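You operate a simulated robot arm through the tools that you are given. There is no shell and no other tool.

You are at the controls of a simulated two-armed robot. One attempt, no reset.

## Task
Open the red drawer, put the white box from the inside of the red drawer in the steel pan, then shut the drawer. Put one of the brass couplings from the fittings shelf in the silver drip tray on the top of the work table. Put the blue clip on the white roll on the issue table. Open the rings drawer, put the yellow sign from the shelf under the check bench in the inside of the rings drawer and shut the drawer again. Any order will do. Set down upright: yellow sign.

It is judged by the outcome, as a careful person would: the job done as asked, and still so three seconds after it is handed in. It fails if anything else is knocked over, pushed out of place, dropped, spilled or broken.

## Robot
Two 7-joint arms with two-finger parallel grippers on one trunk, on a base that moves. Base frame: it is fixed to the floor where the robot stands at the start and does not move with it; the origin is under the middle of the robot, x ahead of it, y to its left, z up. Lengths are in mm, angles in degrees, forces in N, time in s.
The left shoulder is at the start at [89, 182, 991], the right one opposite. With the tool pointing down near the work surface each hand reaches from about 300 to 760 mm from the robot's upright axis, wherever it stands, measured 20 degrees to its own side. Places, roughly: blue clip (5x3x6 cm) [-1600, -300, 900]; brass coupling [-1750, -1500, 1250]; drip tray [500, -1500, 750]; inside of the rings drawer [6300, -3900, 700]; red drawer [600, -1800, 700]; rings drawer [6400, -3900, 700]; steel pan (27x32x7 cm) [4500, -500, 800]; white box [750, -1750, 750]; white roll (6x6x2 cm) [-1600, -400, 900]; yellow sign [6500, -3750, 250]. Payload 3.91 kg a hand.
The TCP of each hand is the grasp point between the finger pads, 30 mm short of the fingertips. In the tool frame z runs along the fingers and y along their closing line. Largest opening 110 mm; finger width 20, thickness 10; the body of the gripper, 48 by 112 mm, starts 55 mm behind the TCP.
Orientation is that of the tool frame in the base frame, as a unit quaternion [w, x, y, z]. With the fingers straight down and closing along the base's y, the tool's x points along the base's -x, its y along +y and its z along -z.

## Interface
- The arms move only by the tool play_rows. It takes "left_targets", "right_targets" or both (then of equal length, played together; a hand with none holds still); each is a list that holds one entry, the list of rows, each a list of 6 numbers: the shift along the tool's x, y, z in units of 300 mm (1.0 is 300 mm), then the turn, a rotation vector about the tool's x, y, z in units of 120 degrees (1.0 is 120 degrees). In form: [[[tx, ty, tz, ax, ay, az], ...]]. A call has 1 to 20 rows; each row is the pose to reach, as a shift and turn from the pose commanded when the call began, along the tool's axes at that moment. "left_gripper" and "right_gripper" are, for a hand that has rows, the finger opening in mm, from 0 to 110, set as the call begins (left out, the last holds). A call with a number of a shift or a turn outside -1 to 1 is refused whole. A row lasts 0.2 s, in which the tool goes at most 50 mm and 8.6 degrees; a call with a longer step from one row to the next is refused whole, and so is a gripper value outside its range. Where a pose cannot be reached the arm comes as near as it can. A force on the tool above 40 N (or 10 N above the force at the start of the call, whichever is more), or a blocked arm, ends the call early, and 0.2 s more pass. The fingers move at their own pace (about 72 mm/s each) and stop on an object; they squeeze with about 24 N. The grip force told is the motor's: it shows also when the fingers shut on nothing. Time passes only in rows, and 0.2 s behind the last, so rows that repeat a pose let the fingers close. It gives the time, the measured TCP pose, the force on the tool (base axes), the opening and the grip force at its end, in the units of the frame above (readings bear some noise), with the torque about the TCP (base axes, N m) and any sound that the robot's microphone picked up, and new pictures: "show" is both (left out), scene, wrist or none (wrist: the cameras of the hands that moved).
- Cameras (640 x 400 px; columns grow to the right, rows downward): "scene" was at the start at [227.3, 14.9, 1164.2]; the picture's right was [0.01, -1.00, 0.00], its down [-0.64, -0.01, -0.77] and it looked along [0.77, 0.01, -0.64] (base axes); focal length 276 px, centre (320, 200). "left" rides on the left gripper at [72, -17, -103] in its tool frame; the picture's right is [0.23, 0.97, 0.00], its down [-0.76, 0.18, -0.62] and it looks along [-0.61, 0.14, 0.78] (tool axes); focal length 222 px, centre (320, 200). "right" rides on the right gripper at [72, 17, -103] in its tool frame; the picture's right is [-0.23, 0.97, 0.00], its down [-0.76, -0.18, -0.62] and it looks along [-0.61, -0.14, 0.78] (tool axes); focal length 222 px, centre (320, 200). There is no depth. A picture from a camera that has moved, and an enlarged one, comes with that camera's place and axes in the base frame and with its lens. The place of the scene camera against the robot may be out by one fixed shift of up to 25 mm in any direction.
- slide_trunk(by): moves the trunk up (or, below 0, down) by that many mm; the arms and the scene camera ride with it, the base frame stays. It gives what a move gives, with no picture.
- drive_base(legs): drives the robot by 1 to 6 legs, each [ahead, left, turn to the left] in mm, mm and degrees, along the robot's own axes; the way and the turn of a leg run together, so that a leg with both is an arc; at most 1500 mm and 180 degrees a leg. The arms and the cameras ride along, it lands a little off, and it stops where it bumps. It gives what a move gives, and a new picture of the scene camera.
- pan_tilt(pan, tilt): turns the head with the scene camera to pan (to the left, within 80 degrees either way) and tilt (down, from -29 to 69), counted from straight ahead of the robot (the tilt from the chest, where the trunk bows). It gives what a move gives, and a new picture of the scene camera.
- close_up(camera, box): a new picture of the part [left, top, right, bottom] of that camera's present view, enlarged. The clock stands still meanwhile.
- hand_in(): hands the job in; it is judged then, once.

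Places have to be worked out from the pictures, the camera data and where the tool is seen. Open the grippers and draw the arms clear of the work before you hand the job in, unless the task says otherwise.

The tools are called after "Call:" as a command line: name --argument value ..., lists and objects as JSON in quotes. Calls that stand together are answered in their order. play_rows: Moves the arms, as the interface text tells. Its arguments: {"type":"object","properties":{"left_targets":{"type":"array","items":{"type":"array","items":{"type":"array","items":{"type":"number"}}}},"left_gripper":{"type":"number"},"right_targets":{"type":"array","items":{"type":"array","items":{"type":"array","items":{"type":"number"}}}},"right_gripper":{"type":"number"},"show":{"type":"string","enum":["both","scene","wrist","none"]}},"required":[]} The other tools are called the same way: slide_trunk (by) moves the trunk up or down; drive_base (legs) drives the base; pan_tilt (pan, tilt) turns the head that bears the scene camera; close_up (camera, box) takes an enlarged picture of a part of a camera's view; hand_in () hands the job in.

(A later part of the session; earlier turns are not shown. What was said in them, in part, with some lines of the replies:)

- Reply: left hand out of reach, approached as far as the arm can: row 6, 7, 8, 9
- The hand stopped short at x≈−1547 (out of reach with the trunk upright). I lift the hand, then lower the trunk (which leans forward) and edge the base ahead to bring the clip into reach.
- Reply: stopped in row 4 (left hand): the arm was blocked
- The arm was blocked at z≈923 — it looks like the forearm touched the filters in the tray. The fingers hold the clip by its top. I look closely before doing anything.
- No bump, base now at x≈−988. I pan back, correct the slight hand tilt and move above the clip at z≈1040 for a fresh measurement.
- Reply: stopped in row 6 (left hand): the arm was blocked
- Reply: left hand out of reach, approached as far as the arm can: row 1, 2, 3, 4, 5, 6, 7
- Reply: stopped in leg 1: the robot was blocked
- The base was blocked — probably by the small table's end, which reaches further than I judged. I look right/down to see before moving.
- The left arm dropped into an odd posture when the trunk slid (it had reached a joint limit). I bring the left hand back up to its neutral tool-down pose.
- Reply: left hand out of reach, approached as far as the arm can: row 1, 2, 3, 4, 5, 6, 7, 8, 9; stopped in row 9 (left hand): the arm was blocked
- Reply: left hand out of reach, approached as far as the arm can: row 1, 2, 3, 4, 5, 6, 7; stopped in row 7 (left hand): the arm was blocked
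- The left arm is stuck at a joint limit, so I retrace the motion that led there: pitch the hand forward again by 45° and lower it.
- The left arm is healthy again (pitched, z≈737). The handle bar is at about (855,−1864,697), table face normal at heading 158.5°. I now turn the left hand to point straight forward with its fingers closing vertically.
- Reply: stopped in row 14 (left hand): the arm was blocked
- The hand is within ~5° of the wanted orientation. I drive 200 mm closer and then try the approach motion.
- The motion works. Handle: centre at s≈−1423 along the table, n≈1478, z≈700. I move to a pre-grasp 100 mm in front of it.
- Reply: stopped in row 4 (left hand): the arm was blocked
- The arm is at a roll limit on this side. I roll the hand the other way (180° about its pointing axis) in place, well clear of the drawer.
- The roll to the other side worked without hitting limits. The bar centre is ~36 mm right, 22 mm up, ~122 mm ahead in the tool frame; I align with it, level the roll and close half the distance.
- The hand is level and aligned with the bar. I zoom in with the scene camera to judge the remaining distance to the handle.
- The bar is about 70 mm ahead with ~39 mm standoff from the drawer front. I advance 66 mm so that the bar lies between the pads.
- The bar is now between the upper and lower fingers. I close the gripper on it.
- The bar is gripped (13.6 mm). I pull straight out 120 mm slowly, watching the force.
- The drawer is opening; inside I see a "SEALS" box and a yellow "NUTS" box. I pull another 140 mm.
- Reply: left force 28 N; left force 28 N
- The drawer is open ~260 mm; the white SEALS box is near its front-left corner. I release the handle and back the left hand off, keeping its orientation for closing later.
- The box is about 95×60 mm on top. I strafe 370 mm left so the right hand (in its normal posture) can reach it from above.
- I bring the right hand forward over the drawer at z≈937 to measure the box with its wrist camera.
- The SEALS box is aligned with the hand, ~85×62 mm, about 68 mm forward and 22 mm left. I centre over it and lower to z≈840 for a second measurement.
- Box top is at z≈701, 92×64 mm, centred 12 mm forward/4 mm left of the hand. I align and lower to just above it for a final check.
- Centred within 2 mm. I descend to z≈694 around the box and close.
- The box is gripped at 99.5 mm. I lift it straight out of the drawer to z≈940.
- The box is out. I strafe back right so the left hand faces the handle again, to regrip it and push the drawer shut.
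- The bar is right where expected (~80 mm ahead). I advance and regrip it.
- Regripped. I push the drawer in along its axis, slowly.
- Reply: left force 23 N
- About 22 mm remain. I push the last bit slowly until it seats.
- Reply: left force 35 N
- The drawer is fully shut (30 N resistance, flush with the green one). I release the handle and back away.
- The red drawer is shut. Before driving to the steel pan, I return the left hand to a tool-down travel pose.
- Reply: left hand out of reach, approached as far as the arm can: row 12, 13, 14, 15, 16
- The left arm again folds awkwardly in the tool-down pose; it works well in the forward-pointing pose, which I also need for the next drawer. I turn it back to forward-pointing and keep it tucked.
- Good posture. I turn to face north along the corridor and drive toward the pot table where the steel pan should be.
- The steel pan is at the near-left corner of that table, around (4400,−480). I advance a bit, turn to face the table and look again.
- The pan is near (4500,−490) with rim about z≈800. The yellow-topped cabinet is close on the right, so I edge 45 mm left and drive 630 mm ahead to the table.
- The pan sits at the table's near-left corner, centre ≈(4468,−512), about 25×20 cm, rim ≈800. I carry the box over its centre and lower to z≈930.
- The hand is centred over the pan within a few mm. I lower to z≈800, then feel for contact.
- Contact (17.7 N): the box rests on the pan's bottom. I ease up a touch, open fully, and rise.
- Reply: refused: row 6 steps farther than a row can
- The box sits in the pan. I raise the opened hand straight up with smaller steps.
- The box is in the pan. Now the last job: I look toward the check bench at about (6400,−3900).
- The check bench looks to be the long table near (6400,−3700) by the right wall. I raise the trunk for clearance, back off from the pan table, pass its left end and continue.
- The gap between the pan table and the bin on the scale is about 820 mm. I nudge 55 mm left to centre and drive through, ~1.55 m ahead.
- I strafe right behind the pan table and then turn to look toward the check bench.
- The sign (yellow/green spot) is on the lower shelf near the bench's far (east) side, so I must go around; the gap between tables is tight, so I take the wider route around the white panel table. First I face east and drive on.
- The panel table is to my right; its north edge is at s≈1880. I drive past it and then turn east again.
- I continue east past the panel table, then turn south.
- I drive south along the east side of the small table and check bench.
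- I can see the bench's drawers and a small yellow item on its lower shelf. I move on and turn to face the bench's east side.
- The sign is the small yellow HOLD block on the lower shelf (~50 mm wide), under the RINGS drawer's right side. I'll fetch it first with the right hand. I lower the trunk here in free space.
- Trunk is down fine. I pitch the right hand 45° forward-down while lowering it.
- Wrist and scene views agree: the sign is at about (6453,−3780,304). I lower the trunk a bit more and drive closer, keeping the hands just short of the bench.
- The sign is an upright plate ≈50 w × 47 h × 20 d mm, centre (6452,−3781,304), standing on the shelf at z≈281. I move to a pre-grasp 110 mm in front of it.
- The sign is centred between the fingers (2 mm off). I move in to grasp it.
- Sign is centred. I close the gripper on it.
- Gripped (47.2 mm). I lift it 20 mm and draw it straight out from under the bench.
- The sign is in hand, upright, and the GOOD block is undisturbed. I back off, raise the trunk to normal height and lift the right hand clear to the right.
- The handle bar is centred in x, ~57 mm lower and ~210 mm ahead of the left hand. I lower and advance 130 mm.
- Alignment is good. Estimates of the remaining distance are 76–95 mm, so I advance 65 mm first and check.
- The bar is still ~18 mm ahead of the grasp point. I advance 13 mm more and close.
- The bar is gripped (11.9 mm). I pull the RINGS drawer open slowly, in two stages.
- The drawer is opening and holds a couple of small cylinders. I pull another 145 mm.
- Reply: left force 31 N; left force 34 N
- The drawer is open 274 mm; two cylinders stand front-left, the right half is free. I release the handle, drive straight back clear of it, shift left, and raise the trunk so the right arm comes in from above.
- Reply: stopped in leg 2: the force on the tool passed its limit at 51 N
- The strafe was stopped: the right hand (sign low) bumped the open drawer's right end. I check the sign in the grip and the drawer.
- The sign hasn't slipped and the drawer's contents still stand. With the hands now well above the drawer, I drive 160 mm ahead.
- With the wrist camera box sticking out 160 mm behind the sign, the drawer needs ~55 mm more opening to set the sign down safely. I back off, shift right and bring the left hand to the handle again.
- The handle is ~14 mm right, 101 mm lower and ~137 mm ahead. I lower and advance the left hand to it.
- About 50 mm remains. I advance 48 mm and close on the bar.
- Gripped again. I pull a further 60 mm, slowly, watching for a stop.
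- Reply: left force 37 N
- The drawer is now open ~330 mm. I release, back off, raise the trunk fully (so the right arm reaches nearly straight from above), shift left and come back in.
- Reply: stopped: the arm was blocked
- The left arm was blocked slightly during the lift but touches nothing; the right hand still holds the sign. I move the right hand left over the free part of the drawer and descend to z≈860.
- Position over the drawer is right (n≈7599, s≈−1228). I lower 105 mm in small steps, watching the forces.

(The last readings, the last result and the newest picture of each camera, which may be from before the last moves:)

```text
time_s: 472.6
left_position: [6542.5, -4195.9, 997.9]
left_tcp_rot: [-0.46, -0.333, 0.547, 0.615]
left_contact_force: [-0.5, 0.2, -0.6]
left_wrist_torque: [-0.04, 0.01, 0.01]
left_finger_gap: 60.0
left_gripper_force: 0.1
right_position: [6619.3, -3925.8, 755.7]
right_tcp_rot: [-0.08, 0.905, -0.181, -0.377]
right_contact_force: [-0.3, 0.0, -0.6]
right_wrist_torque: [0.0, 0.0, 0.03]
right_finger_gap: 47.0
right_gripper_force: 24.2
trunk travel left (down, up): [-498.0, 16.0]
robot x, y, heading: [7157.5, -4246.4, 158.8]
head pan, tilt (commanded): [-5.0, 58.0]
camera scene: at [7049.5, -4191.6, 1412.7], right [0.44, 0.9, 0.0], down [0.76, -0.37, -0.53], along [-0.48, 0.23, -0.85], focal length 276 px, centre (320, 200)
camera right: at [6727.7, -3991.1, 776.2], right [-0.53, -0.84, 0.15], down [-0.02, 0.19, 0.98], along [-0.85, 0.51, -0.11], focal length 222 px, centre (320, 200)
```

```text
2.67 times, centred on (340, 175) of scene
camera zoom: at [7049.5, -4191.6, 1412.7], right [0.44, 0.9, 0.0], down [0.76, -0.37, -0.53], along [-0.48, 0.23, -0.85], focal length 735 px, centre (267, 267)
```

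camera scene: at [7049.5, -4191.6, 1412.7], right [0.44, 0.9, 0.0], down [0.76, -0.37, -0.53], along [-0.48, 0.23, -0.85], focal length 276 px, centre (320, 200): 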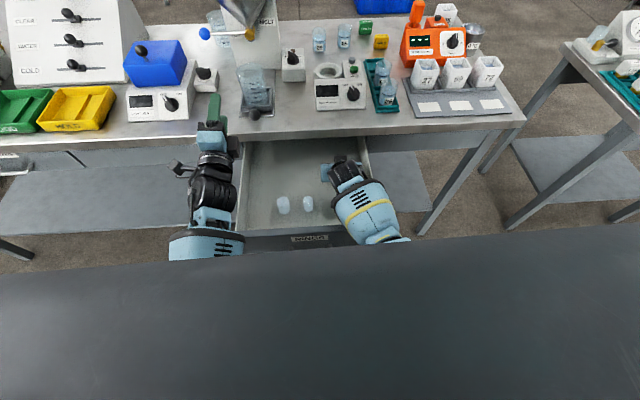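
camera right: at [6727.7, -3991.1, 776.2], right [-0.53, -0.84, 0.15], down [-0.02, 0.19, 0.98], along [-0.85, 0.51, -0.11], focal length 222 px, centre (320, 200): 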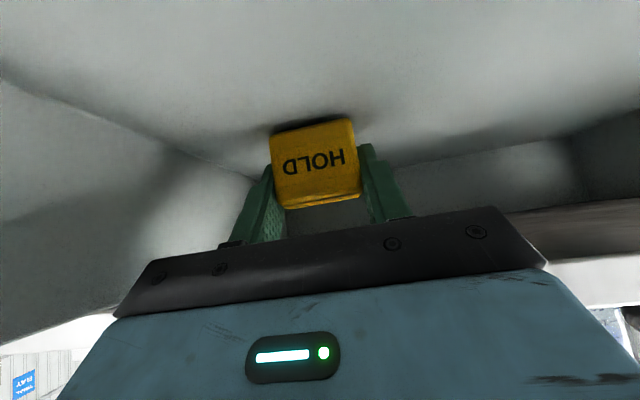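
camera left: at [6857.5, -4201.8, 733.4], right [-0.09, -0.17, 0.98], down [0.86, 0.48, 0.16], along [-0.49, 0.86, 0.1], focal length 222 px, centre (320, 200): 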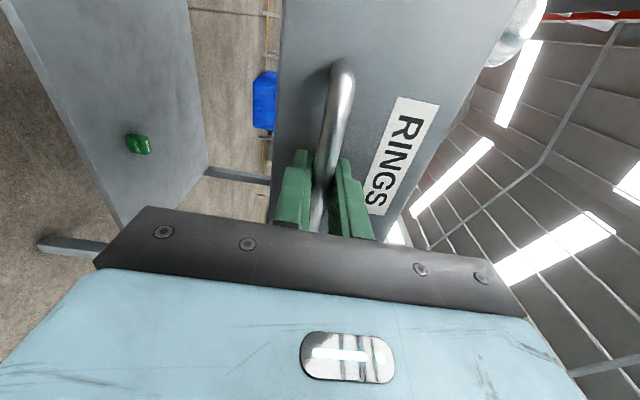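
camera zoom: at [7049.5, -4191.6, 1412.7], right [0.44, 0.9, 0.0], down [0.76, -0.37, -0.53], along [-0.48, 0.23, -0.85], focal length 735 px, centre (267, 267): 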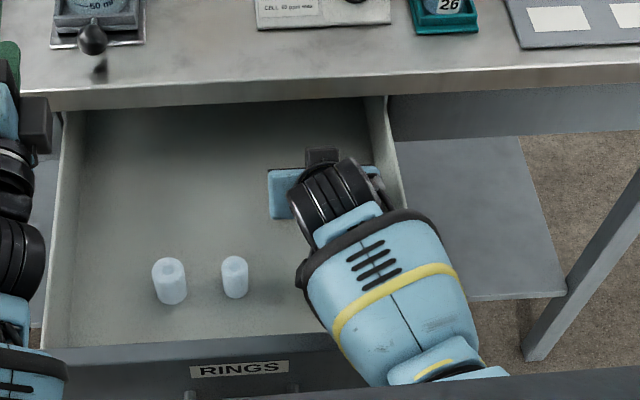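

The sign hovers just above the drawer floor. I lower in small increments until light contact.

Call:
play_rows --right_targets '[[[0.012, 0, 0.012, 0, 0, 0], [0.024, 0, 0.024, 0, 0, 0], [0.024, 0, 0.024, 0, 0, 0]]]' --show "wrist"

Call:
play_rows --right_targets '[[[0.009, 0, 0.009, 0, 0, 0], [0.015, 0, 0.015, 0, 0, 0], [0.015, 0, 0.015, 0, 0, 0]]]' --show "wrist"

```text
time_s: 473.4
left_position: [6544.1, -4197.2, 998.3]
left_tcp_rot: [-0.461, -0.333, 0.546, 0.615]
left_contact_force: [-0.5, 0.0, 0.3]
left_wrist_torque: [0.01, -0.02, 0.0]
left_finger_gap: 60.0
left_gripper_force: 0.1
right_position: [6619.8, -3925.9, 751.3]
right_tcp_rot: [-0.082, 0.903, -0.18, -0.381]
right_contact_force: [0.8, 1.7, 17.7]
right_wrist_torque: [-0.11, 0.01, 0.03]
right_finger_gap: 47.6
right_gripper_force: 23.7
trunk travel left (down, up): [-498.0, 16.0]
robot x, y, heading: [7159.8, -4246.8, 159.0]
head pan, tilt (commanded): [-5.0, 58.0]
camera right: at [6727.0, -3991.0, 769.1], right [-0.52, -0.84, 0.15], down [-0.01, 0.19, 0.98], along [-0.85, 0.51, -0.11], focal length 222 px, centre (320, 200)
```

right: 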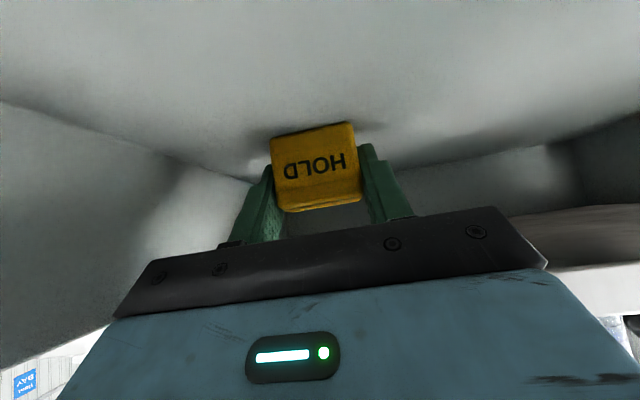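

```text
time_s: 474.2
left_position: [6543.8, -4198.5, 998.6]
left_tcp_rot: [-0.46, -0.333, 0.546, 0.616]
left_contact_force: [0.3, 0.6, 0.6]
left_wrist_torque: [0.04, -0.01, -0.04]
left_finger_gap: 60.0
left_gripper_force: 0.0
right_position: [6618.8, -3926.3, 745.3]
right_tcp_rot: [-0.081, 0.902, -0.18, -0.383]
right_contact_force: [-0.8, -2.2, 27.2]
right_wrist_torque: [-0.49, 0.36, 0.25]
right_finger_gap: 47.3
right_gripper_force: 24.0
trunk travel left (down, up): [-498.0, 16.0]
robot x, y, heading: [7161.9, -4248.6, 158.9]
head pan, tilt (commanded): [-5.0, 58.0]
camera right: at [6726.9, -3991.0, 764.2], right [-0.52, -0.84, 0.16], down [-0.01, 0.19, 0.98], along [-0.85, 0.51, -0.1], focal length 222 px, centre (320, 200)
```

right: 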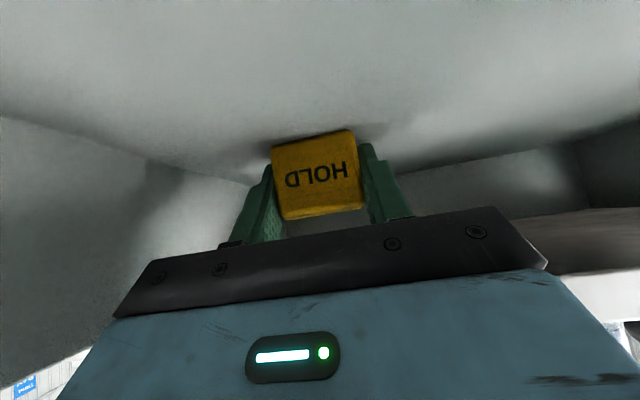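

Contact already (the floor is at z≈717); the second step only slid the fingers down on the sign, which stands flat. I relieve the force by raising the command ~7 mm, without opening yet.

Call:
play_rows --right_targets '[[[-0.008, 0, -0.008, 0, 0, 0], [-0.0165, 0, -0.0164, 0, 0, 0], [-0.0165, 0, -0.0164, 0, 0, 0]]]' --show "wrist"

```text
time_s: 475.0
left_position: [6542.1, -4197.6, 996.6]
left_tcp_rot: [-0.46, -0.334, 0.546, 0.616]
left_contact_force: [-0.1, -0.6, 0.3]
left_wrist_torque: [-0.04, -0.02, -0.02]
left_finger_gap: 59.9
left_gripper_force: 0.0
right_position: [6622.6, -3926.1, 744.4]
right_tcp_rot: [-0.082, 0.905, -0.182, -0.376]
right_contact_force: [-1.9, -2.6, 11.6]
right_wrist_torque: [-0.27, 0.39, 0.03]
right_finger_gap: 47.4
right_gripper_force: 24.2
trunk travel left (down, up): [-498.0, 16.0]
robot x, y, heading: [7159.1, -4249.8, 158.9]
head pan, tilt (commanded): [-5.0, 58.0]
camera right: at [6729.1, -3991.4, 766.1], right [-0.53, -0.84, 0.15], down [-0.02, 0.19, 0.98], along [-0.85, 0.51, -0.12], focal length 222 px, centre (320, 200)
```

right: 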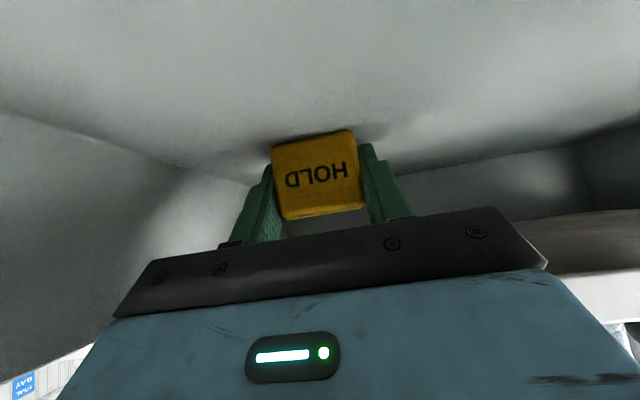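

Force down to ~12 N. I raise 3 mm more and then open the fingers moderately.

Call:
play_rows --right_targets '[[[-0.007, 0, -0.007, 0, 0, 0], [-0.007, 0, -0.007, 0, 0, 0]]]' --show "none"

Call:
play_rows --right_targets '[[[0, 0, 0, 0, 0, 0], [0, 0, 0, 0, 0, 0], [0, 0, 0, 0, 0, 0]]]' --right_gripper 64 --show "wrist"

```text
time_s: 475.6
left_position: [6542.5, -4195.8, 994.6]
left_tcp_rot: [-0.46, -0.333, 0.547, 0.615]
left_contact_force: [-0.3, -0.2, 0.0]
left_wrist_torque: [-0.03, 0.01, 0.01]
left_finger_gap: 59.7
left_gripper_force: 0.1
right_position: [6622.9, -3924.8, 746.0]
right_tcp_rot: [-0.081, 0.906, -0.181, -0.374]
right_contact_force: [0.2, 0.9, -0.6]
right_wrist_torque: [-0.01, 0.02, 0.04]
right_finger_gap: 47.0
right_gripper_force: 24.0
trunk travel left (down, up): [-498.0, 16.0]
robot x, y, heading: [7160.6, -4245.4, 159.0]
head pan, tilt (commanded): [-5.0, 58.0]
```

```text
time_s: 476.4
left_position: [6542.9, -4196.8, 997.6]
left_tcp_rot: [-0.461, -0.333, 0.547, 0.614]
left_contact_force: [-0.1, -0.1, 0.6]
left_wrist_torque: [0.0, -0.03, 0.0]
left_finger_gap: 60.3
left_gripper_force: 0.0
right_position: [6620.0, -3925.6, 749.3]
right_tcp_rot: [-0.081, 0.905, -0.181, -0.377]
right_contact_force: [0.3, 0.4, -1.0]
right_wrist_torque: [-0.01, -0.02, 0.04]
right_finger_gap: 63.9
right_gripper_force: 0.0
trunk travel left (down, up): [-498.0, 16.0]
robot x, y, heading: [7157.9, -4249.6, 159.2]
head pan, tilt (commanded): [-5.0, 58.0]
camera right: at [6728.3, -3990.8, 769.9], right [-0.53, -0.84, 0.15], down [-0.02, 0.19, 0.98], along [-0.85, 0.51, -0.12], focal length 222 px, centre (320, 200)
```

right: 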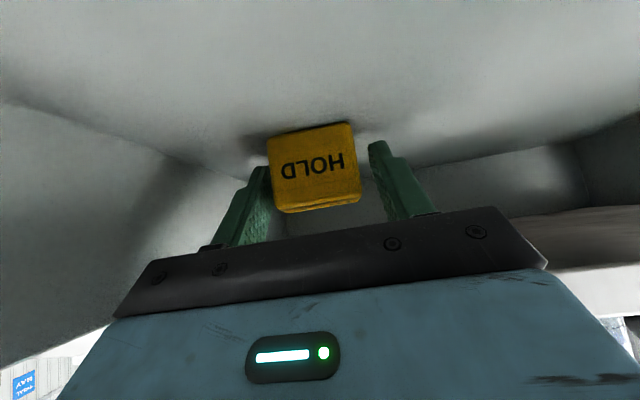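

The sign stands free on the drawer floor, upright. I widen a little more and raise the hand straight up.

Call:
play_rows --right_targets '[[[0, 0, 0, 0, 0, 0], [-0.025, 0, -0.025, 0, 0, 0], [-0.06, -0.001, -0.06, 0, 0, 0], [-0.12, -0.002, -0.119, 0, 0, 0], [-0.2, -0.003, -0.198, 0, 0, 0], [-0.29, -0.004, -0.287, 0, 0, 0], [-0.38, -0.006, -0.376, 0, 0, 0], [-0.47, -0.007, -0.465, 0, 0, 0], [-0.56, -0.008, -0.554, 0, 0, 0], [-0.56, -0.008, -0.554, 0, 0, 0]]]' --right_gripper 74

Call:
close_up --camera "scene" --box '[220, 120, 420, 250]'

```text
time_s: 478.8
left_position: [6543.0, -4197.0, 996.2]
left_tcp_rot: [-0.46, -0.333, 0.547, 0.615]
left_contact_force: [0.1, 0.2, 0.2]
left_wrist_torque: [-0.02, 0.0, -0.02]
left_finger_gap: 59.9
left_gripper_force: 0.0
right_position: [6632.4, -3887.0, 977.0]
right_tcp_rot: [-0.117, 0.903, -0.185, -0.371]
right_contact_force: [-0.5, 0.0, 0.4]
right_wrist_torque: [-0.02, 0.02, 0.03]
right_finger_gap: 74.2
right_gripper_force: 0.1
trunk travel left (down, up): [-498.0, 16.0]
robot x, y, heading: [7163.4, -4245.6, 158.9]
head pan, tilt (commanded): [-5.0, 58.0]
stopped in row 10 (right hand): the arm was blocked; the commanded pose is now the measured one
camera scene: at [7049.3, -4191.5, 1412.7], right [0.44, 0.9, 0.0], down [0.76, -0.37, -0.53], along [-0.48, 0.23, -0.85], focal length 276 px, centre (320, 200)
camera right: at [6737.9, -3958.2, 997.1], right [-0.56, -0.82, 0.09], down [-0.04, 0.13, 0.99], along [-0.83, 0.55, -0.1], focal length 222 px, centre (320, 200)
```

scene: 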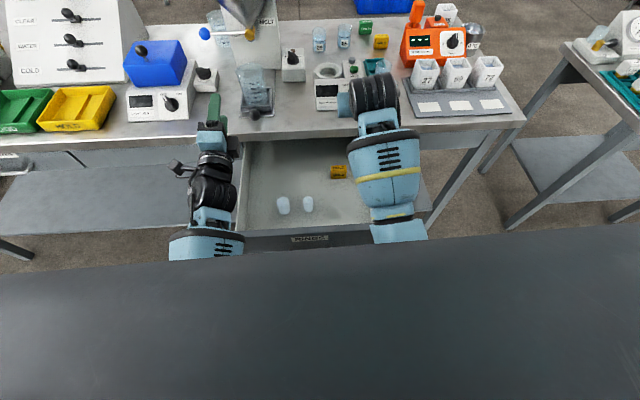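
right: 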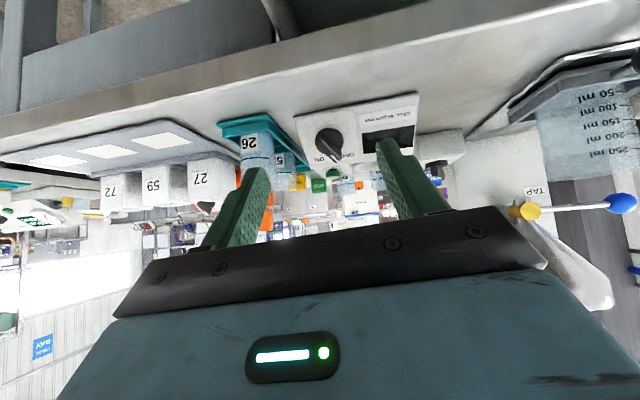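

```text
3.08 times, centred on (320, 185) of scene
camera zoom: at [7049.3, -4191.5, 1412.7], right [0.44, 0.9, 0.0], down [0.76, -0.37, -0.53], along [-0.48, 0.23, -0.85], focal length 848 px, centre (320, 246)
```

zoom: 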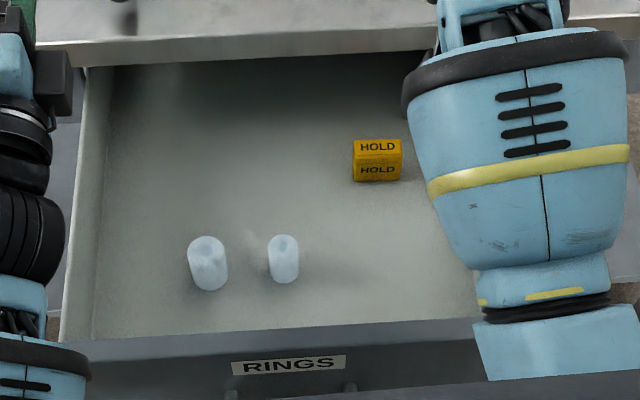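

The HOLD sign stands upright in the drawer. I back the robot off, move right, and lower the trunk to get the left hand ready to push the drawer shut.

Call:
drive_base --legs '[[-360, 0, 0], [0, -165, 0]]'

Call:
slide_trunk --by -150

Call:
pan_tilt --pan 0 --tilt 45

```text
time_s: 482.8
left_position: [6938.3, -4170.2, 996.9]
left_tcp_rot: [-0.46, -0.333, 0.547, 0.615]
left_contact_force: [0.1, 0.6, -0.8]
left_wrist_torque: [0.02, -0.02, 0.0]
left_finger_gap: 59.8
left_gripper_force: 0.1
right_position: [7030.0, -3863.5, 978.0]
right_tcp_rot: [-0.117, 0.903, -0.186, -0.37]
right_contact_force: [0.1, 0.1, -0.2]
right_wrist_torque: [-0.01, 0.01, -0.02]
right_finger_gap: 73.8
right_gripper_force: 0.2
trunk travel left (down, up): [-498.0, 16.0]
robot x, y, heading: [7554.5, -4227.8, 159.1]
head pan, tilt (commanded): [-5.0, 58.0]
camera scene: at [7446.4, -4166.0, 1412.7], right [0.44, 0.9, 0.0], down [0.76, -0.37, -0.53], along [-0.48, 0.23, -0.85], focal length 276 px, centre (320, 200)
```

scene: 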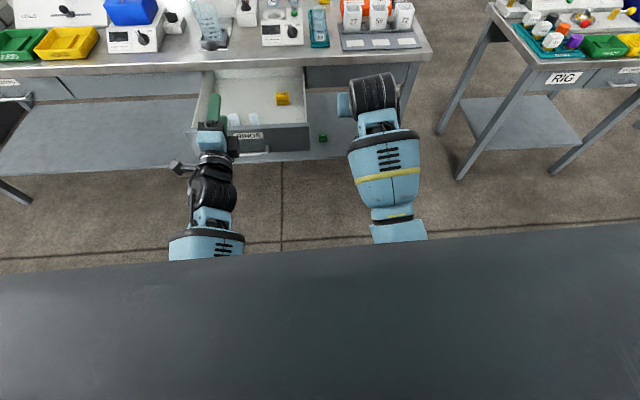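

```text
time_s: 484.6
left_position: [6938.8, -4170.7, 848.2]
left_tcp_rot: [-0.46, -0.334, 0.546, 0.615]
left_contact_force: [0.0, -0.3, 0.1]
left_wrist_torque: [-0.01, -0.02, -0.04]
left_finger_gap: 60.2
left_gripper_force: 0.0
right_position: [7031.6, -3859.6, 826.7]
right_tcp_rot: [-0.123, 0.903, -0.187, -0.368]
right_contact_force: [0.0, 0.4, -0.3]
right_wrist_torque: [-0.01, 0.01, 0.02]
right_finger_gap: 74.0
right_gripper_force: 0.0
trunk travel left (down, up): [-348.0, 166.0]
robot x, y, heading: [7554.1, -4221.1, 159.0]
head pan, tilt (commanded): [-5.0, 58.0]
```

```text
time_s: 485.3
left_position: [6939.8, -4169.9, 846.1]
left_tcp_rot: [-0.459, -0.334, 0.547, 0.615]
left_contact_force: [0.0, -0.4, -0.2]
left_wrist_torque: [0.03, -0.03, 0.01]
left_finger_gap: 59.9
left_gripper_force: 0.1
right_position: [7030.6, -3858.7, 826.8]
right_tcp_rot: [-0.121, 0.902, -0.186, -0.37]
right_contact_force: [-0.6, 0.3, -0.6]
right_wrist_torque: [0.02, 0.0, 0.02]
right_finger_gap: 74.2
right_gripper_force: 0.1
trunk travel left (down, up): [-348.0, 166.0]
robot x, y, heading: [7556.1, -4220.2, 158.8]
head pan, tilt (commanded): [0.0, 45.0]
camera scene: at [7339.1, -4131.4, 1255.5], right [0.36, 0.93, 0.0], down [0.66, -0.25, -0.71], along [-0.66, 0.25, -0.71], focal length 276 px, centre (320, 200)
```

scene: 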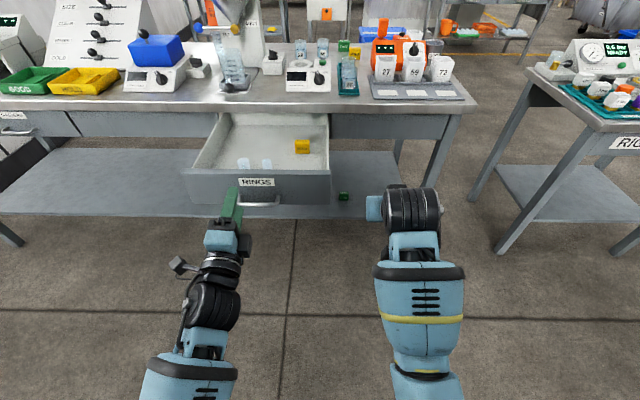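

Drawer and sign look fine. I level the left hand again, and move the right hand further right, out of the way.

Call:
play_rows --left_targets '[[[0, 0, 0, 0.0216, 0, -0.0113], [0, 0, 0, 0.0432, 0, -0.0226], [0, 0, 0, 0.0648, 0, -0.0339], [0, 0, 0, 0.0864, -0.001, -0.0452], [0, 0, 0, 0.0864, -0.001, -0.0452]]]' --right_targets '[[[0.02, -0.1, 0, 0, 0, 0], [0.04, -0.2, 0, 0, 0, 0], [0.06, -0.3, 0, 0, 0, 0], [0.08, -0.4, 0, 0, 0, 0], [0.08, -0.4, 0, 0, 0, 0]]]' --show "none"

Call:
slide_trunk --by -130

Call:
drive_base --legs '[[120, 0, 0]]'

Call:
close_up --camera "left" --box '[0, 0, 640, 400]'

```text
time_s: 486.5
left_position: [6940.5, -4170.9, 845.6]
left_tcp_rot: [-0.397, -0.399, 0.585, 0.584]
left_contact_force: [-1.1, -0.1, -0.3]
left_wrist_torque: [-0.01, -0.02, 0.0]
left_finger_gap: 59.7
left_gripper_force: 0.1
right_position: [7097.2, -3759.9, 820.4]
right_tcp_rot: [-0.117, 0.903, -0.186, -0.369]
right_contact_force: [1.0, 0.0, 0.3]
right_wrist_torque: [0.0, 0.0, 0.02]
right_finger_gap: 73.9
right_gripper_force: 0.1
trunk travel left (down, up): [-348.0, 166.0]
robot x, y, heading: [7555.0, -4221.9, 159.0]
head pan, tilt (commanded): [0.0, 45.0]
```

```text
time_s: 488.1
left_position: [6940.3, -4170.8, 717.9]
left_tcp_rot: [-0.397, -0.397, 0.585, 0.585]
left_contact_force: [0.8, 0.4, 0.8]
left_wrist_torque: [0.01, -0.02, 0.03]
left_finger_gap: 60.0
left_gripper_force: 0.0
right_position: [7096.2, -3760.3, 689.0]
right_tcp_rot: [-0.117, 0.902, -0.185, -0.371]
right_contact_force: [-0.2, -0.2, 0.1]
right_wrist_torque: [0.01, 0.0, 0.02]
right_finger_gap: 74.3
right_gripper_force: 0.1
trunk travel left (down, up): [-218.0, 296.0]
robot x, y, heading: [7556.2, -4223.4, 159.1]
head pan, tilt (commanded): [0.0, 45.0]
```

```text
time_s: 489.3
left_position: [6825.8, -4127.2, 715.7]
left_tcp_rot: [-0.398, -0.399, 0.585, 0.583]
left_contact_force: [-0.5, -0.3, -0.2]
left_wrist_torque: [0.03, 0.02, 0.0]
left_finger_gap: 60.2
left_gripper_force: 0.0
right_position: [6983.3, -3715.6, 688.4]
right_tcp_rot: [-0.117, 0.903, -0.186, -0.37]
right_contact_force: [-0.3, 0.7, -0.4]
right_wrist_torque: [-0.04, -0.03, 0.01]
right_finger_gap: 73.9
right_gripper_force: 0.1
trunk travel left (down, up): [-218.0, 296.0]
robot x, y, heading: [7444.1, -4176.3, 158.9]
head pan, tilt (commanded): [0.0, 45.0]
camera scene: at [7191.0, -4074.3, 1122.3], right [0.36, 0.93, 0.0], down [0.66, -0.25, -0.71], along [-0.66, 0.25, -0.71], focal length 276 px, centre (320, 200)
```

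scene: 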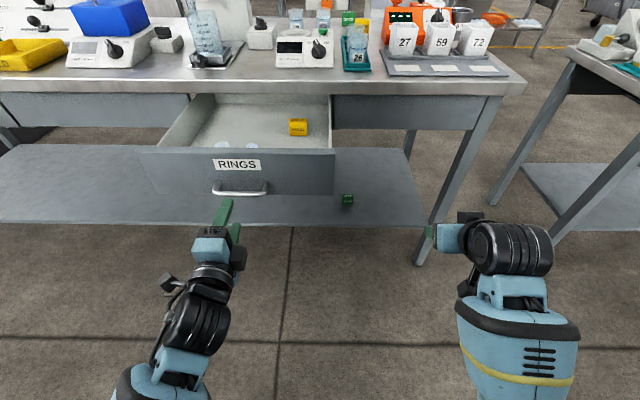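

```text
1.00 times, centred on (320, 200) of left (not enlarged: the box is as wide or as high as the picture)
camera zoom: at [6896.1, -4232.8, 700.2], right [-0.08, -0.21, 0.97], down [0.86, 0.48, 0.18], along [-0.51, 0.85, 0.14], focal length 222 px, centre (320, 200)
```

zoom: 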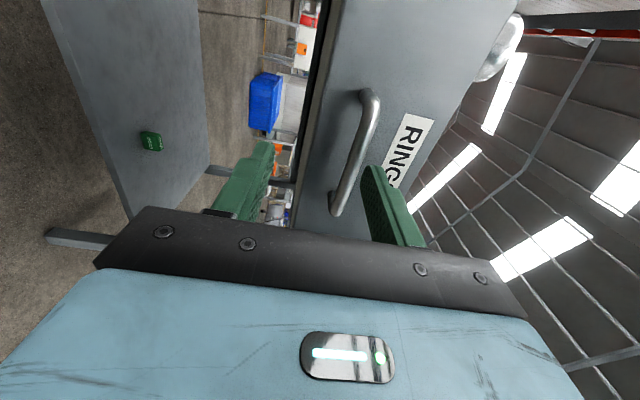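

The bar is now ~66 mm ahead and 28 mm above the hand (the drawer is open ~265 mm). I raise and retract the left hand first, then bring the base closer so that the whole push is within reach.

Call:
play_rows --left_targets '[[[-0.01, 0.03, -0.08, 0, 0, 0], [-0.02, 0.06, -0.16, 0, 0, 0], [-0.04, 0.09, -0.24, 0, 0, 0], [-0.053, 0.093, -0.32, 0, 0, 0], [-0.053, 0.093, -0.38, 0, 0, 0], [-0.053, 0.093, -0.38, 0, 0, 0]]]' --show "wrist"

Call:
close_up --camera "scene" --box '[120, 70, 380, 220]'

```text
time_s: 490.7
left_position: [6937.7, -4155.2, 746.0]
left_tcp_rot: [-0.398, -0.397, 0.584, 0.585]
left_contact_force: [-0.6, 0.2, -0.3]
left_wrist_torque: [0.0, 0.0, 0.01]
left_finger_gap: 59.8
left_gripper_force: 0.0
right_position: [6985.1, -3717.1, 689.0]
right_tcp_rot: [-0.117, 0.903, -0.185, -0.37]
right_contact_force: [-0.3, -1.1, 0.4]
right_wrist_torque: [-0.04, 0.03, 0.02]
right_finger_gap: 74.0
right_gripper_force: 0.1
trunk travel left (down, up): [-218.0, 296.0]
robot x, y, heading: [7442.8, -4179.1, 159.0]
head pan, tilt (commanded): [0.0, 45.0]
camera left: at [7007.6, -4260.2, 729.6], right [-0.08, -0.21, 0.97], down [0.86, 0.48, 0.18], along [-0.5, 0.85, 0.14], focal length 222 px, centre (320, 200)
```

left: 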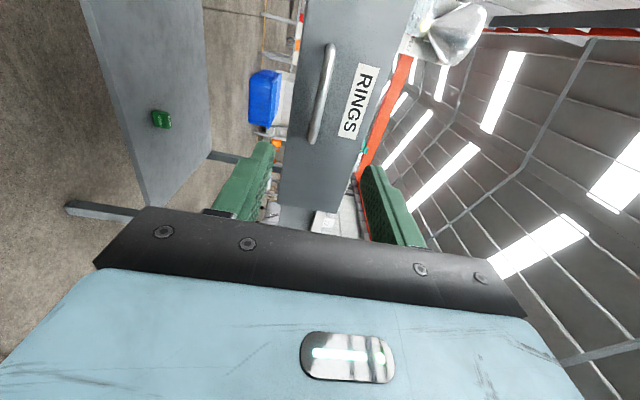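

```text
2.46 times, centred on (250, 145) of scene
camera zoom: at [7191.5, -4074.5, 1122.5], right [0.36, 0.93, 0.0], down [0.66, -0.25, -0.71], along [-0.66, 0.25, -0.71], focal length 678 px, centre (492, 335)
```

zoom: 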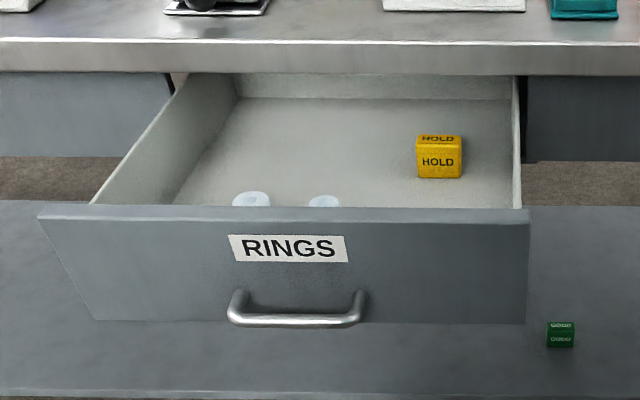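

The sign and cylinders stand upright. The left hand is level and aligned; I drive the base 125 mm ahead.

Call:
drive_base --legs '[[125, 0, 0]]'

Call:
close_up --camera "left" --box '[220, 20, 460, 220]'

```text
time_s: 492.0
left_position: [6823.7, -4110.4, 746.3]
left_tcp_rot: [-0.397, -0.398, 0.585, 0.584]
left_contact_force: [-0.1, 0.4, 0.1]
left_wrist_torque: [0.01, -0.03, 0.0]
left_finger_gap: 60.0
left_gripper_force: 0.0
right_position: [6869.3, -3672.9, 688.0]
right_tcp_rot: [-0.117, 0.903, -0.185, -0.369]
right_contact_force: [-0.6, -0.5, -0.3]
right_wrist_torque: [0.01, -0.03, 0.03]
right_finger_gap: 74.0
right_gripper_force: 0.0
trunk travel left (down, up): [-218.0, 296.0]
robot x, y, heading: [7329.6, -4134.1, 158.9]
head pan, tilt (commanded): [0.0, 45.0]
camera scene: at [7077.1, -4030.8, 1122.4], right [0.36, 0.93, 0.0], down [0.66, -0.25, -0.71], along [-0.66, 0.25, -0.71], focal length 276 px, centre (320, 200)
```

scene: 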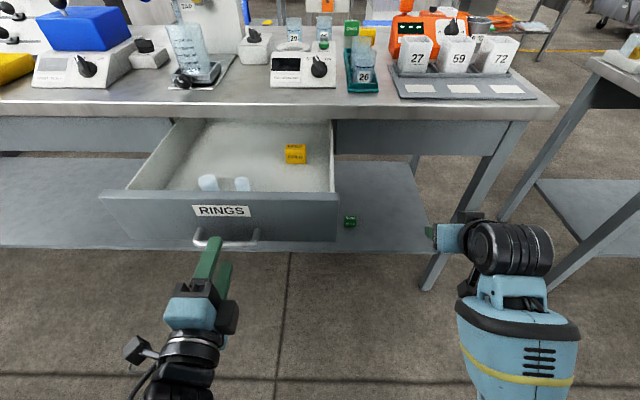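

```text
2.00 times, centred on (340, 120) of left
camera zoom: at [6893.4, -4216.8, 729.2], right [-0.08, -0.21, 0.97], down [0.86, 0.48, 0.18], along [-0.51, 0.85, 0.14], focal length 444 px, centre (280, 360)
```

zoom: 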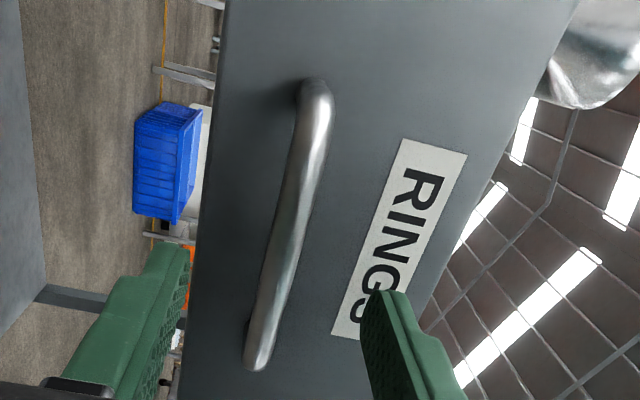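

The bar is ~59 mm ahead, centred. I advance 43 mm and close on it.

Call:
play_rows --left_targets '[[[-0.006, 0.002, 0.05, 0, 0, 0], [-0.008, 0.002, 0.1, 0, 0, 0], [-0.008, 0.002, 0.143, 0, 0, 0], [-0.008, 0.002, 0.143, 0, 0, 0]]]' --show "none"

Call:
play_rows --left_targets '[[[0, 0, 0, 0, 0, 0], [0, 0, 0, 0, 0, 0], [0, 0, 0, 0, 0, 0], [0, 0, 0, 0, 0, 0]]]' --left_gripper 5 --show "wrist"

```text
time_s: 493.0
left_position: [6783.1, -4092.8, 746.8]
left_tcp_rot: [-0.398, -0.398, 0.586, 0.583]
left_contact_force: [0.0, -0.2, 0.5]
left_wrist_torque: [0.0, -0.01, 0.01]
left_finger_gap: 59.8
left_gripper_force: 0.0
right_position: [6869.1, -3673.2, 689.6]
right_tcp_rot: [-0.117, 0.903, -0.185, -0.37]
right_contact_force: [0.4, -0.2, -0.1]
right_wrist_torque: [-0.02, 0.03, -0.02]
right_finger_gap: 74.2
right_gripper_force: 0.2
trunk travel left (down, up): [-218.0, 296.0]
robot x, y, heading: [7327.6, -4135.6, 158.8]
head pan, tilt (commanded): [0.0, 45.0]
```

```text
time_s: 494.0
left_position: [6784.1, -4092.1, 745.5]
left_tcp_rot: [-0.398, -0.399, 0.584, 0.584]
left_contact_force: [0.6, 0.6, -8.3]
left_wrist_torque: [-0.02, -0.01, 0.29]
left_finger_gap: 12.0
left_gripper_force: 44.5
right_position: [6869.7, -3673.4, 689.5]
right_tcp_rot: [-0.116, 0.903, -0.185, -0.369]
right_contact_force: [0.1, -0.5, -0.9]
right_wrist_torque: [0.0, -0.01, 0.0]
right_finger_gap: 73.9
right_gripper_force: 0.1
trunk travel left (down, up): [-218.0, 296.0]
robot x, y, heading: [7330.2, -4135.7, 159.2]
head pan, tilt (commanded): [0.0, 45.0]
camera left: at [6854.1, -4198.7, 729.1], right [-0.09, -0.21, 0.97], down [0.86, 0.48, 0.18], along [-0.51, 0.85, 0.14], focal length 222 px, centre (320, 200)
```

left: 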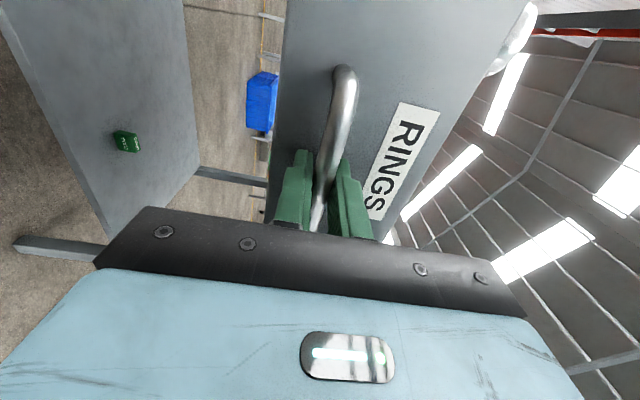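

Gripped. I push the drawer closed slowly (about 40 mm/s) so the sign stays upright — first 150 mm.

Call:
play_rows --left_targets '[[[0, 0, 0.008, 0, 0, 0], [0, 0, 0.025, 0, 0, 0], [0, 0, 0.05, 0, 0, 0], [0, 0, 0.075, 0, 0, 0], [0, 0, 0.1, 0, 0, 0], [0, 0, 0.125, 0, 0, 0], [0, 0, 0.15, 0, 0, 0], [0, 0, 0.175, 0, 0, 0], [0, 0, 0.2, 0, 0, 0], [0, 0, 0.225, 0, 0, 0], [0, 0, 0.25, 0, 0, 0], [0, 0, 0.275, 0, 0, 0], [0, 0, 0.3, 0, 0, 0], [0, 0, 0.325, 0, 0, 0], [0, 0, 0.35, 0, 0, 0], [0, 0, 0.375, 0, 0, 0], [0, 0, 0.4, 0, 0, 0], [0, 0, 0.425, 0, 0, 0], [0, 0, 0.45, 0, 0, 0], [0, 0, 0.45, 0, 0, 0]]]' --show "scene"

Call:
close_up --camera "scene" --box '[140, 90, 400, 250]'

```text
time_s: 498.2
left_position: [6658.4, -4041.5, 745.2]
left_tcp_rot: [-0.397, -0.398, 0.585, 0.584]
left_contact_force: [5.3, 12.7, -17.6]
left_wrist_torque: [-0.05, -0.02, 0.73]
left_finger_gap: 11.7
left_gripper_force: 44.9
right_position: [6869.6, -3672.3, 689.0]
right_tcp_rot: [-0.116, 0.903, -0.186, -0.369]
right_contact_force: [0.1, 0.3, -0.1]
right_wrist_torque: [0.03, -0.02, 0.01]
right_finger_gap: 73.9
right_gripper_force: 0.1
trunk travel left (down, up): [-218.0, 296.0]
robot x, y, heading: [7327.9, -4136.4, 158.8]
head pan, tilt (commanded): [0.0, 45.0]
camera scene: at [7076.8, -4029.6, 1122.2], right [0.36, 0.93, 0.0], down [0.66, -0.25, -0.71], along [-0.66, 0.25, -0.71], focal length 276 px, centre (320, 200)
```

scene: 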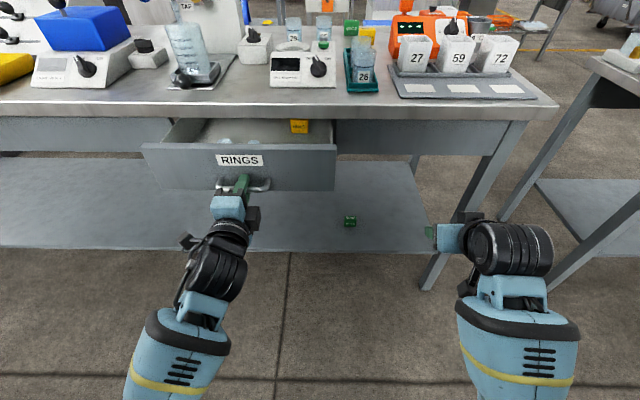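

```text
2.46 times, centred on (270, 170) of scene
camera zoom: at [7076.8, -4029.6, 1122.2], right [0.36, 0.93, 0.0], down [0.66, -0.25, -0.71], along [-0.66, 0.25, -0.71], focal length 678 px, centre (443, 274)
```

zoom: 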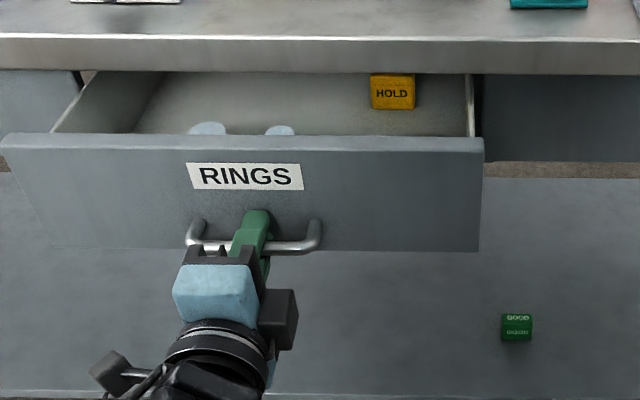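

The sign remains upright and slides under the table. I continue pushing ~110 mm more.

Call:
play_rows --left_targets '[[[0, 0, 0.008, 0, 0, 0], [0, 0, 0.025, 0, 0, 0], [0, 0, 0.05, 0, 0, 0], [0, 0, 0.075, 0, 0, 0], [0, 0, 0.1, 0, 0, 0], [0, 0, 0.125, 0, 0, 0], [0, 0, 0.15, 0, 0, 0], [0, 0, 0.175, 0, 0, 0], [0, 0, 0.2, 0, 0, 0], [0, 0, 0.225, 0, 0, 0], [0, 0, 0.25, 0, 0, 0], [0, 0, 0.275, 0, 0, 0], [0, 0, 0.3, 0, 0, 0], [0, 0, 0.325, 0, 0, 0], [0, 0, 0.35, 0, 0, 0], [0, 0, 0.375, 0, 0, 0], [0, 0, 0.375, 0, 0, 0]]]' --show "scene"

```text
time_s: 501.8
left_position: [6555.2, -4000.7, 745.1]
left_tcp_rot: [-0.397, -0.397, 0.586, 0.584]
left_contact_force: [4.6, 16.4, -13.9]
left_wrist_torque: [0.0, 0.0, -0.47]
left_finger_gap: 11.6
left_gripper_force: 45.1
right_position: [6868.5, -3671.4, 688.1]
right_tcp_rot: [-0.116, 0.903, -0.186, -0.369]
right_contact_force: [0.8, -0.4, -0.3]
right_wrist_torque: [-0.01, 0.0, 0.0]
right_finger_gap: 73.9
right_gripper_force: 0.1
trunk travel left (down, up): [-218.0, 296.0]
robot x, y, heading: [7327.7, -4136.0, 158.9]
head pan, tilt (commanded): [0.0, 45.0]
camera scene: at [7077.0, -4029.4, 1122.2], right [0.36, 0.93, 0.0], down [0.66, -0.25, -0.71], along [-0.66, 0.25, -0.71], focal length 276 px, centre (320, 200)
```

scene: 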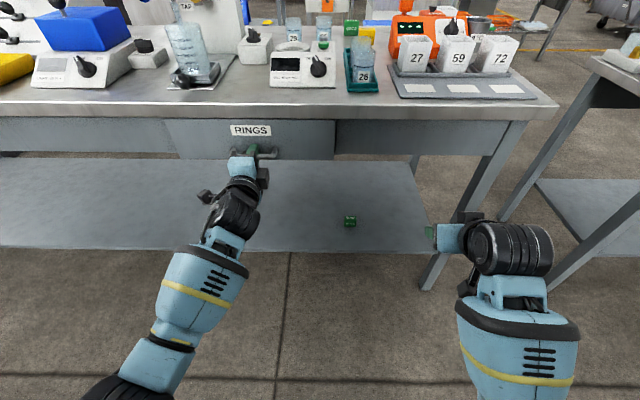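

About 26 mm remains. I push the last bit very slowly until it seats.

Call:
play_rows --left_targets '[[[0, 0, 0.008, 0, 0, 0], [0, 0, 0.018, 0, 0, 0], [0, 0, 0.028, 0, 0, 0], [0, 0, 0.038, 0, 0, 0], [0, 0, 0.048, 0, 0, 0], [0, 0, 0.058, 0, 0, 0], [0, 0, 0.068, 0, 0, 0], [0, 0, 0.076, 0, 0, 0], [0, 0, 0.084, 0, 0, 0], [0, 0, 0.092, 0, 0, 0], [0, 0, 0.092, 0, 0, 0]]]' --show "scene"

Call:
close_up --camera "scene" --box '[140, 90, 400, 250]'

```text
time_s: 504.2
left_position: [6530.8, -3992.2, 744.1]
left_tcp_rot: [-0.398, -0.397, 0.586, 0.584]
left_contact_force: [31.3, 5.0, -11.6]
left_wrist_torque: [0.1, -0.06, -0.04]
left_finger_gap: 11.9
left_gripper_force: 45.2
right_position: [6869.1, -3673.9, 690.0]
right_tcp_rot: [-0.116, 0.903, -0.185, -0.371]
right_contact_force: [0.0, -0.1, -0.9]
right_wrist_torque: [-0.02, -0.01, 0.01]
right_finger_gap: 73.9
right_gripper_force: 0.0
trunk travel left (down, up): [-218.0, 296.0]
robot x, y, heading: [7330.2, -4133.0, 158.7]
head pan, tilt (commanded): [0.0, 45.0]
camera scene: at [7079.4, -4030.7, 1122.8], right [0.36, 0.93, 0.0], down [0.66, -0.25, -0.71], along [-0.66, 0.25, -0.71], focal length 276 px, centre (320, 200)
```

scene: 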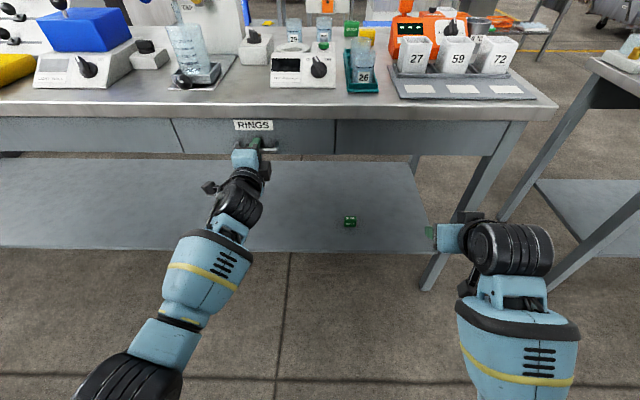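

```text
2.46 times, centred on (270, 170) of scene
camera zoom: at [7079.4, -4030.7, 1122.8], right [0.36, 0.93, 0.0], down [0.66, -0.25, -0.71], along [-0.66, 0.25, -0.71], focal length 678 px, centre (443, 274)
```

zoom: 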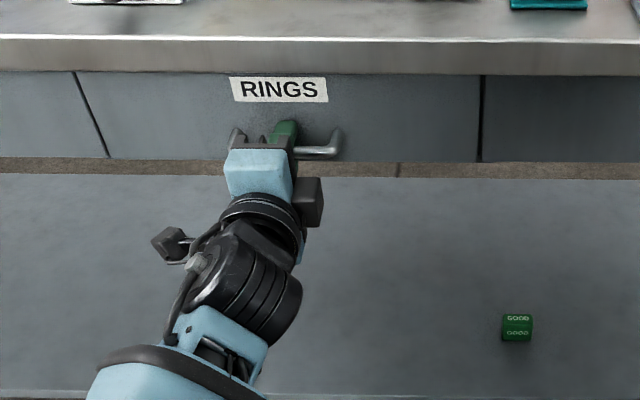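

The drawer is fully shut (same handle position as at the start). I open the gripper and withdraw the left hand.

Call:
play_rows --left_targets '[[[0, 0, 0, 0, 0, 0], [0, 0, 0, 0, 0, 0], [0, 0, 0, 0, 0, 0], [0, 0, 0, 0, 0, 0]]]' --left_gripper 70 --show "none"

Call:
play_rows --left_targets '[[[0, 0, -0.05, 0, 0, 0], [0, 0, -0.12, 0, 0, 0], [0, 0, -0.24, 0, 0, 0], [0, 0, -0.36, 0, 0, 0], [0, 0, -0.48, 0, 0, 0], [0, 0, -0.48, 0, 0, 0]]]'

Call:
close_up --camera "scene" --box '[100, 60, 400, 250]'

```text
time_s: 505.2
left_position: [6527.9, -3996.6, 745.6]
left_tcp_rot: [-0.398, -0.402, 0.584, 0.583]
left_contact_force: [13.3, -17.8, -1.4]
left_wrist_torque: [0.71, 0.49, 0.1]
left_finger_gap: 69.1
left_gripper_force: 0.2
right_position: [6870.0, -3675.2, 689.5]
right_tcp_rot: [-0.117, 0.903, -0.185, -0.371]
right_contact_force: [-0.6, 0.2, 0.3]
right_wrist_torque: [0.02, 0.0, 0.0]
right_finger_gap: 73.9
right_gripper_force: 0.1
trunk travel left (down, up): [-218.0, 296.0]
robot x, y, heading: [7329.3, -4137.2, 158.9]
head pan, tilt (commanded): [0.0, 45.0]
```

```text
time_s: 506.6
left_position: [6661.0, -4045.0, 744.6]
left_tcp_rot: [-0.397, -0.398, 0.585, 0.584]
left_contact_force: [1.4, -0.7, 0.1]
left_wrist_torque: [0.01, -0.05, 0.01]
left_finger_gap: 70.3
left_gripper_force: 0.1
right_position: [6868.5, -3673.5, 689.3]
right_tcp_rot: [-0.117, 0.903, -0.185, -0.37]
right_contact_force: [-0.3, 0.3, 0.4]
right_wrist_torque: [-0.04, 0.02, -0.02]
right_finger_gap: 74.1
right_gripper_force: 0.1
trunk travel left (down, up): [-218.0, 296.0]
robot x, y, heading: [7329.6, -4135.3, 159.2]
head pan, tilt (commanded): [0.0, 45.0]
camera scene: at [7077.6, -4031.0, 1122.5], right [0.36, 0.93, 0.0], down [0.66, -0.25, -0.71], along [-0.66, 0.25, -0.71], focal length 276 px, centre (320, 200)
camera left: at [6732.7, -4150.4, 728.2], right [-0.08, -0.21, 0.97], down [0.86, 0.48, 0.18], along [-0.51, 0.85, 0.14], focal length 222 px, centre (320, 200)
```

scene: 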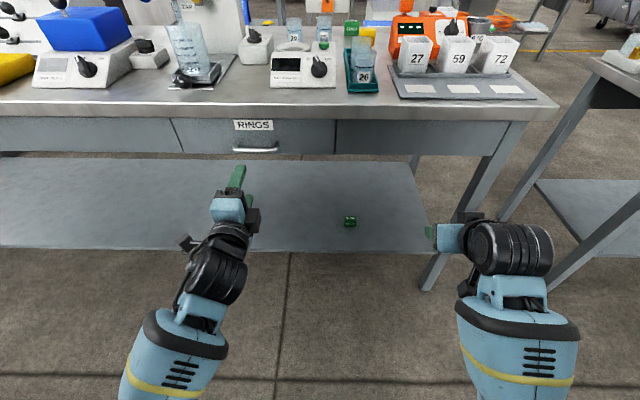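
left: 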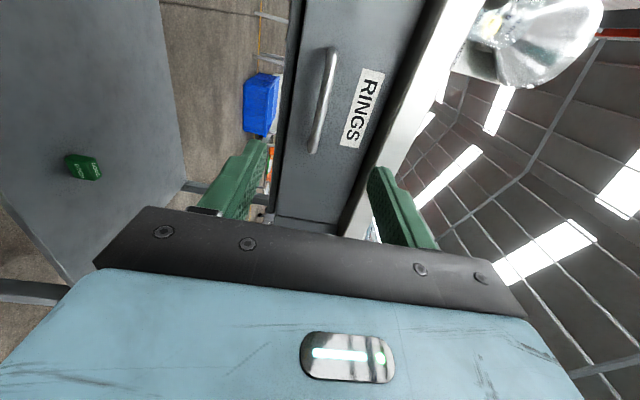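

```text
2.11 times, centred on (250, 155) of scene
camera zoom: at [7077.6, -4031.0, 1122.5], right [0.36, 0.93, 0.0], down [0.66, -0.25, -0.71], along [-0.66, 0.25, -0.71], focal length 580 px, centre (467, 295)
```

zoom: 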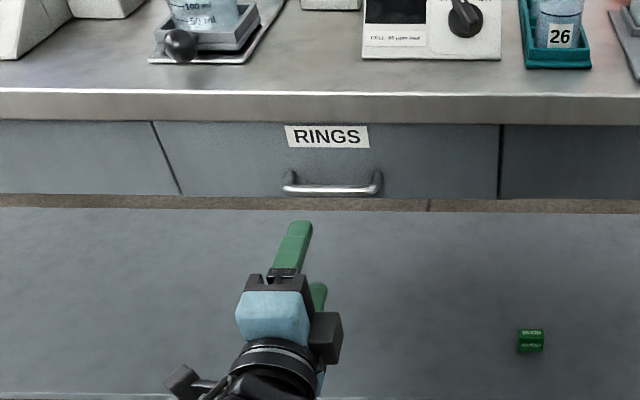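

Both drawers are shut, the sign, box, coupling and clip are placed. I back the robot away so both open hands are clear, and take a last look.

Call:
drive_base --legs '[[-450, 0, 0]]'

Call:
close_up --camera "scene" --box '[0, 0, 640, 400]'

```text
time_s: 509.3
left_position: [7084.8, -4203.1, 744.0]
left_tcp_rot: [-0.395, -0.396, 0.586, 0.586]
left_contact_force: [-0.1, -0.7, -0.6]
left_wrist_torque: [0.0, 0.03, 0.0]
left_finger_gap: 70.0
left_gripper_force: 0.1
right_position: [7295.3, -3833.2, 689.2]
right_tcp_rot: [-0.119, 0.902, -0.189, -0.369]
right_contact_force: [1.1, 0.2, -0.4]
right_wrist_torque: [-0.03, 0.01, 0.03]
right_finger_gap: 74.0
right_gripper_force: 0.1
trunk travel left (down, up): [-218.0, 296.0]
robot x, y, heading: [7748.6, -4296.1, 158.5]
head pan, tilt (commanded): [0.0, 45.0]
camera scene: at [7500.1, -4192.9, 1122.6], right [0.37, 0.93, 0.0], down [0.66, -0.26, -0.71], along [-0.66, 0.26, -0.71], focal length 276 px, centre (320, 200)
```

scene: 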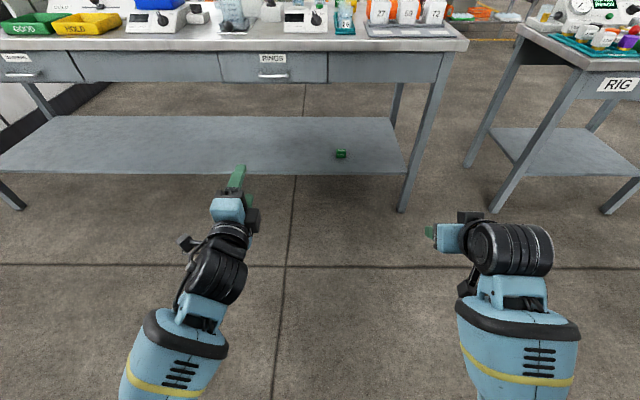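

```text
1.00 times, centred on (320, 200) of scene (not enlarged: the box is as wide or as high as the picture)
camera zoom: at [7500.1, -4192.9, 1122.6], right [0.37, 0.93, 0.0], down [0.66, -0.26, -0.71], along [-0.66, 0.26, -0.71], focal length 276 px, centre (320, 200)
```

zoom: 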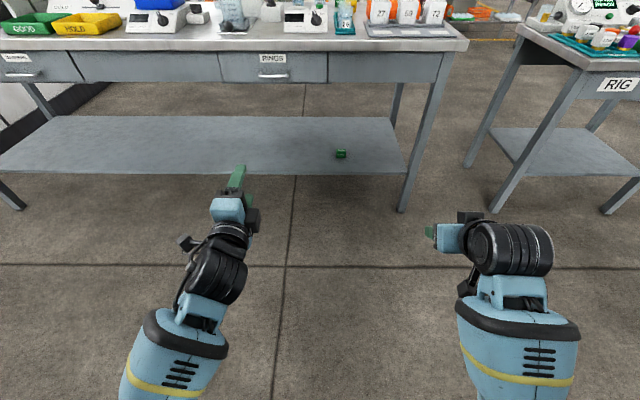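

The RINGS drawer is shut, the other items around the bench are undisturbed, and both grippers are open and clear. All four parts are done, so I hand the job in.

Call:
hand_in

```text
The job is handed in.
```

I did all four parts of the task and handed the job in. I don't have the judge's result.

- **Red drawer:** I opened it, took out the white SEALS box and set it in the steel pan. The drawer is fully shut again.
- **Coupling:** Brass coupling number 29 from the fittings shelf stands upright in the silver drip tray.
- **Clip:** The blue clip stands on the white roll. It sits about 8 mm off centre but looked steady.
- **Rings drawer:** I opened it, stood the yellow HOLD sign upright inside and pushed the drawer shut slowly. The sign was upright when I last saw it, with about 135 mm of the push left, and I did not reopen the drawer to check.

There were three contacts along the way. The views I took afterwards showed nothing moved:

- **Filters:** My forearm pressed on the filters in the returns tray on the issue table.
- **Small table:** The base appears to have bumped the north end of the small table with the green box. I could not see all of it afterwards.
- **Rings drawer:** The hand holding the sign bumped the right end of the open drawer.

I did not go back to look at the clip, coupling or box before handing in. Both grippers were open and the arms clear of the bench.
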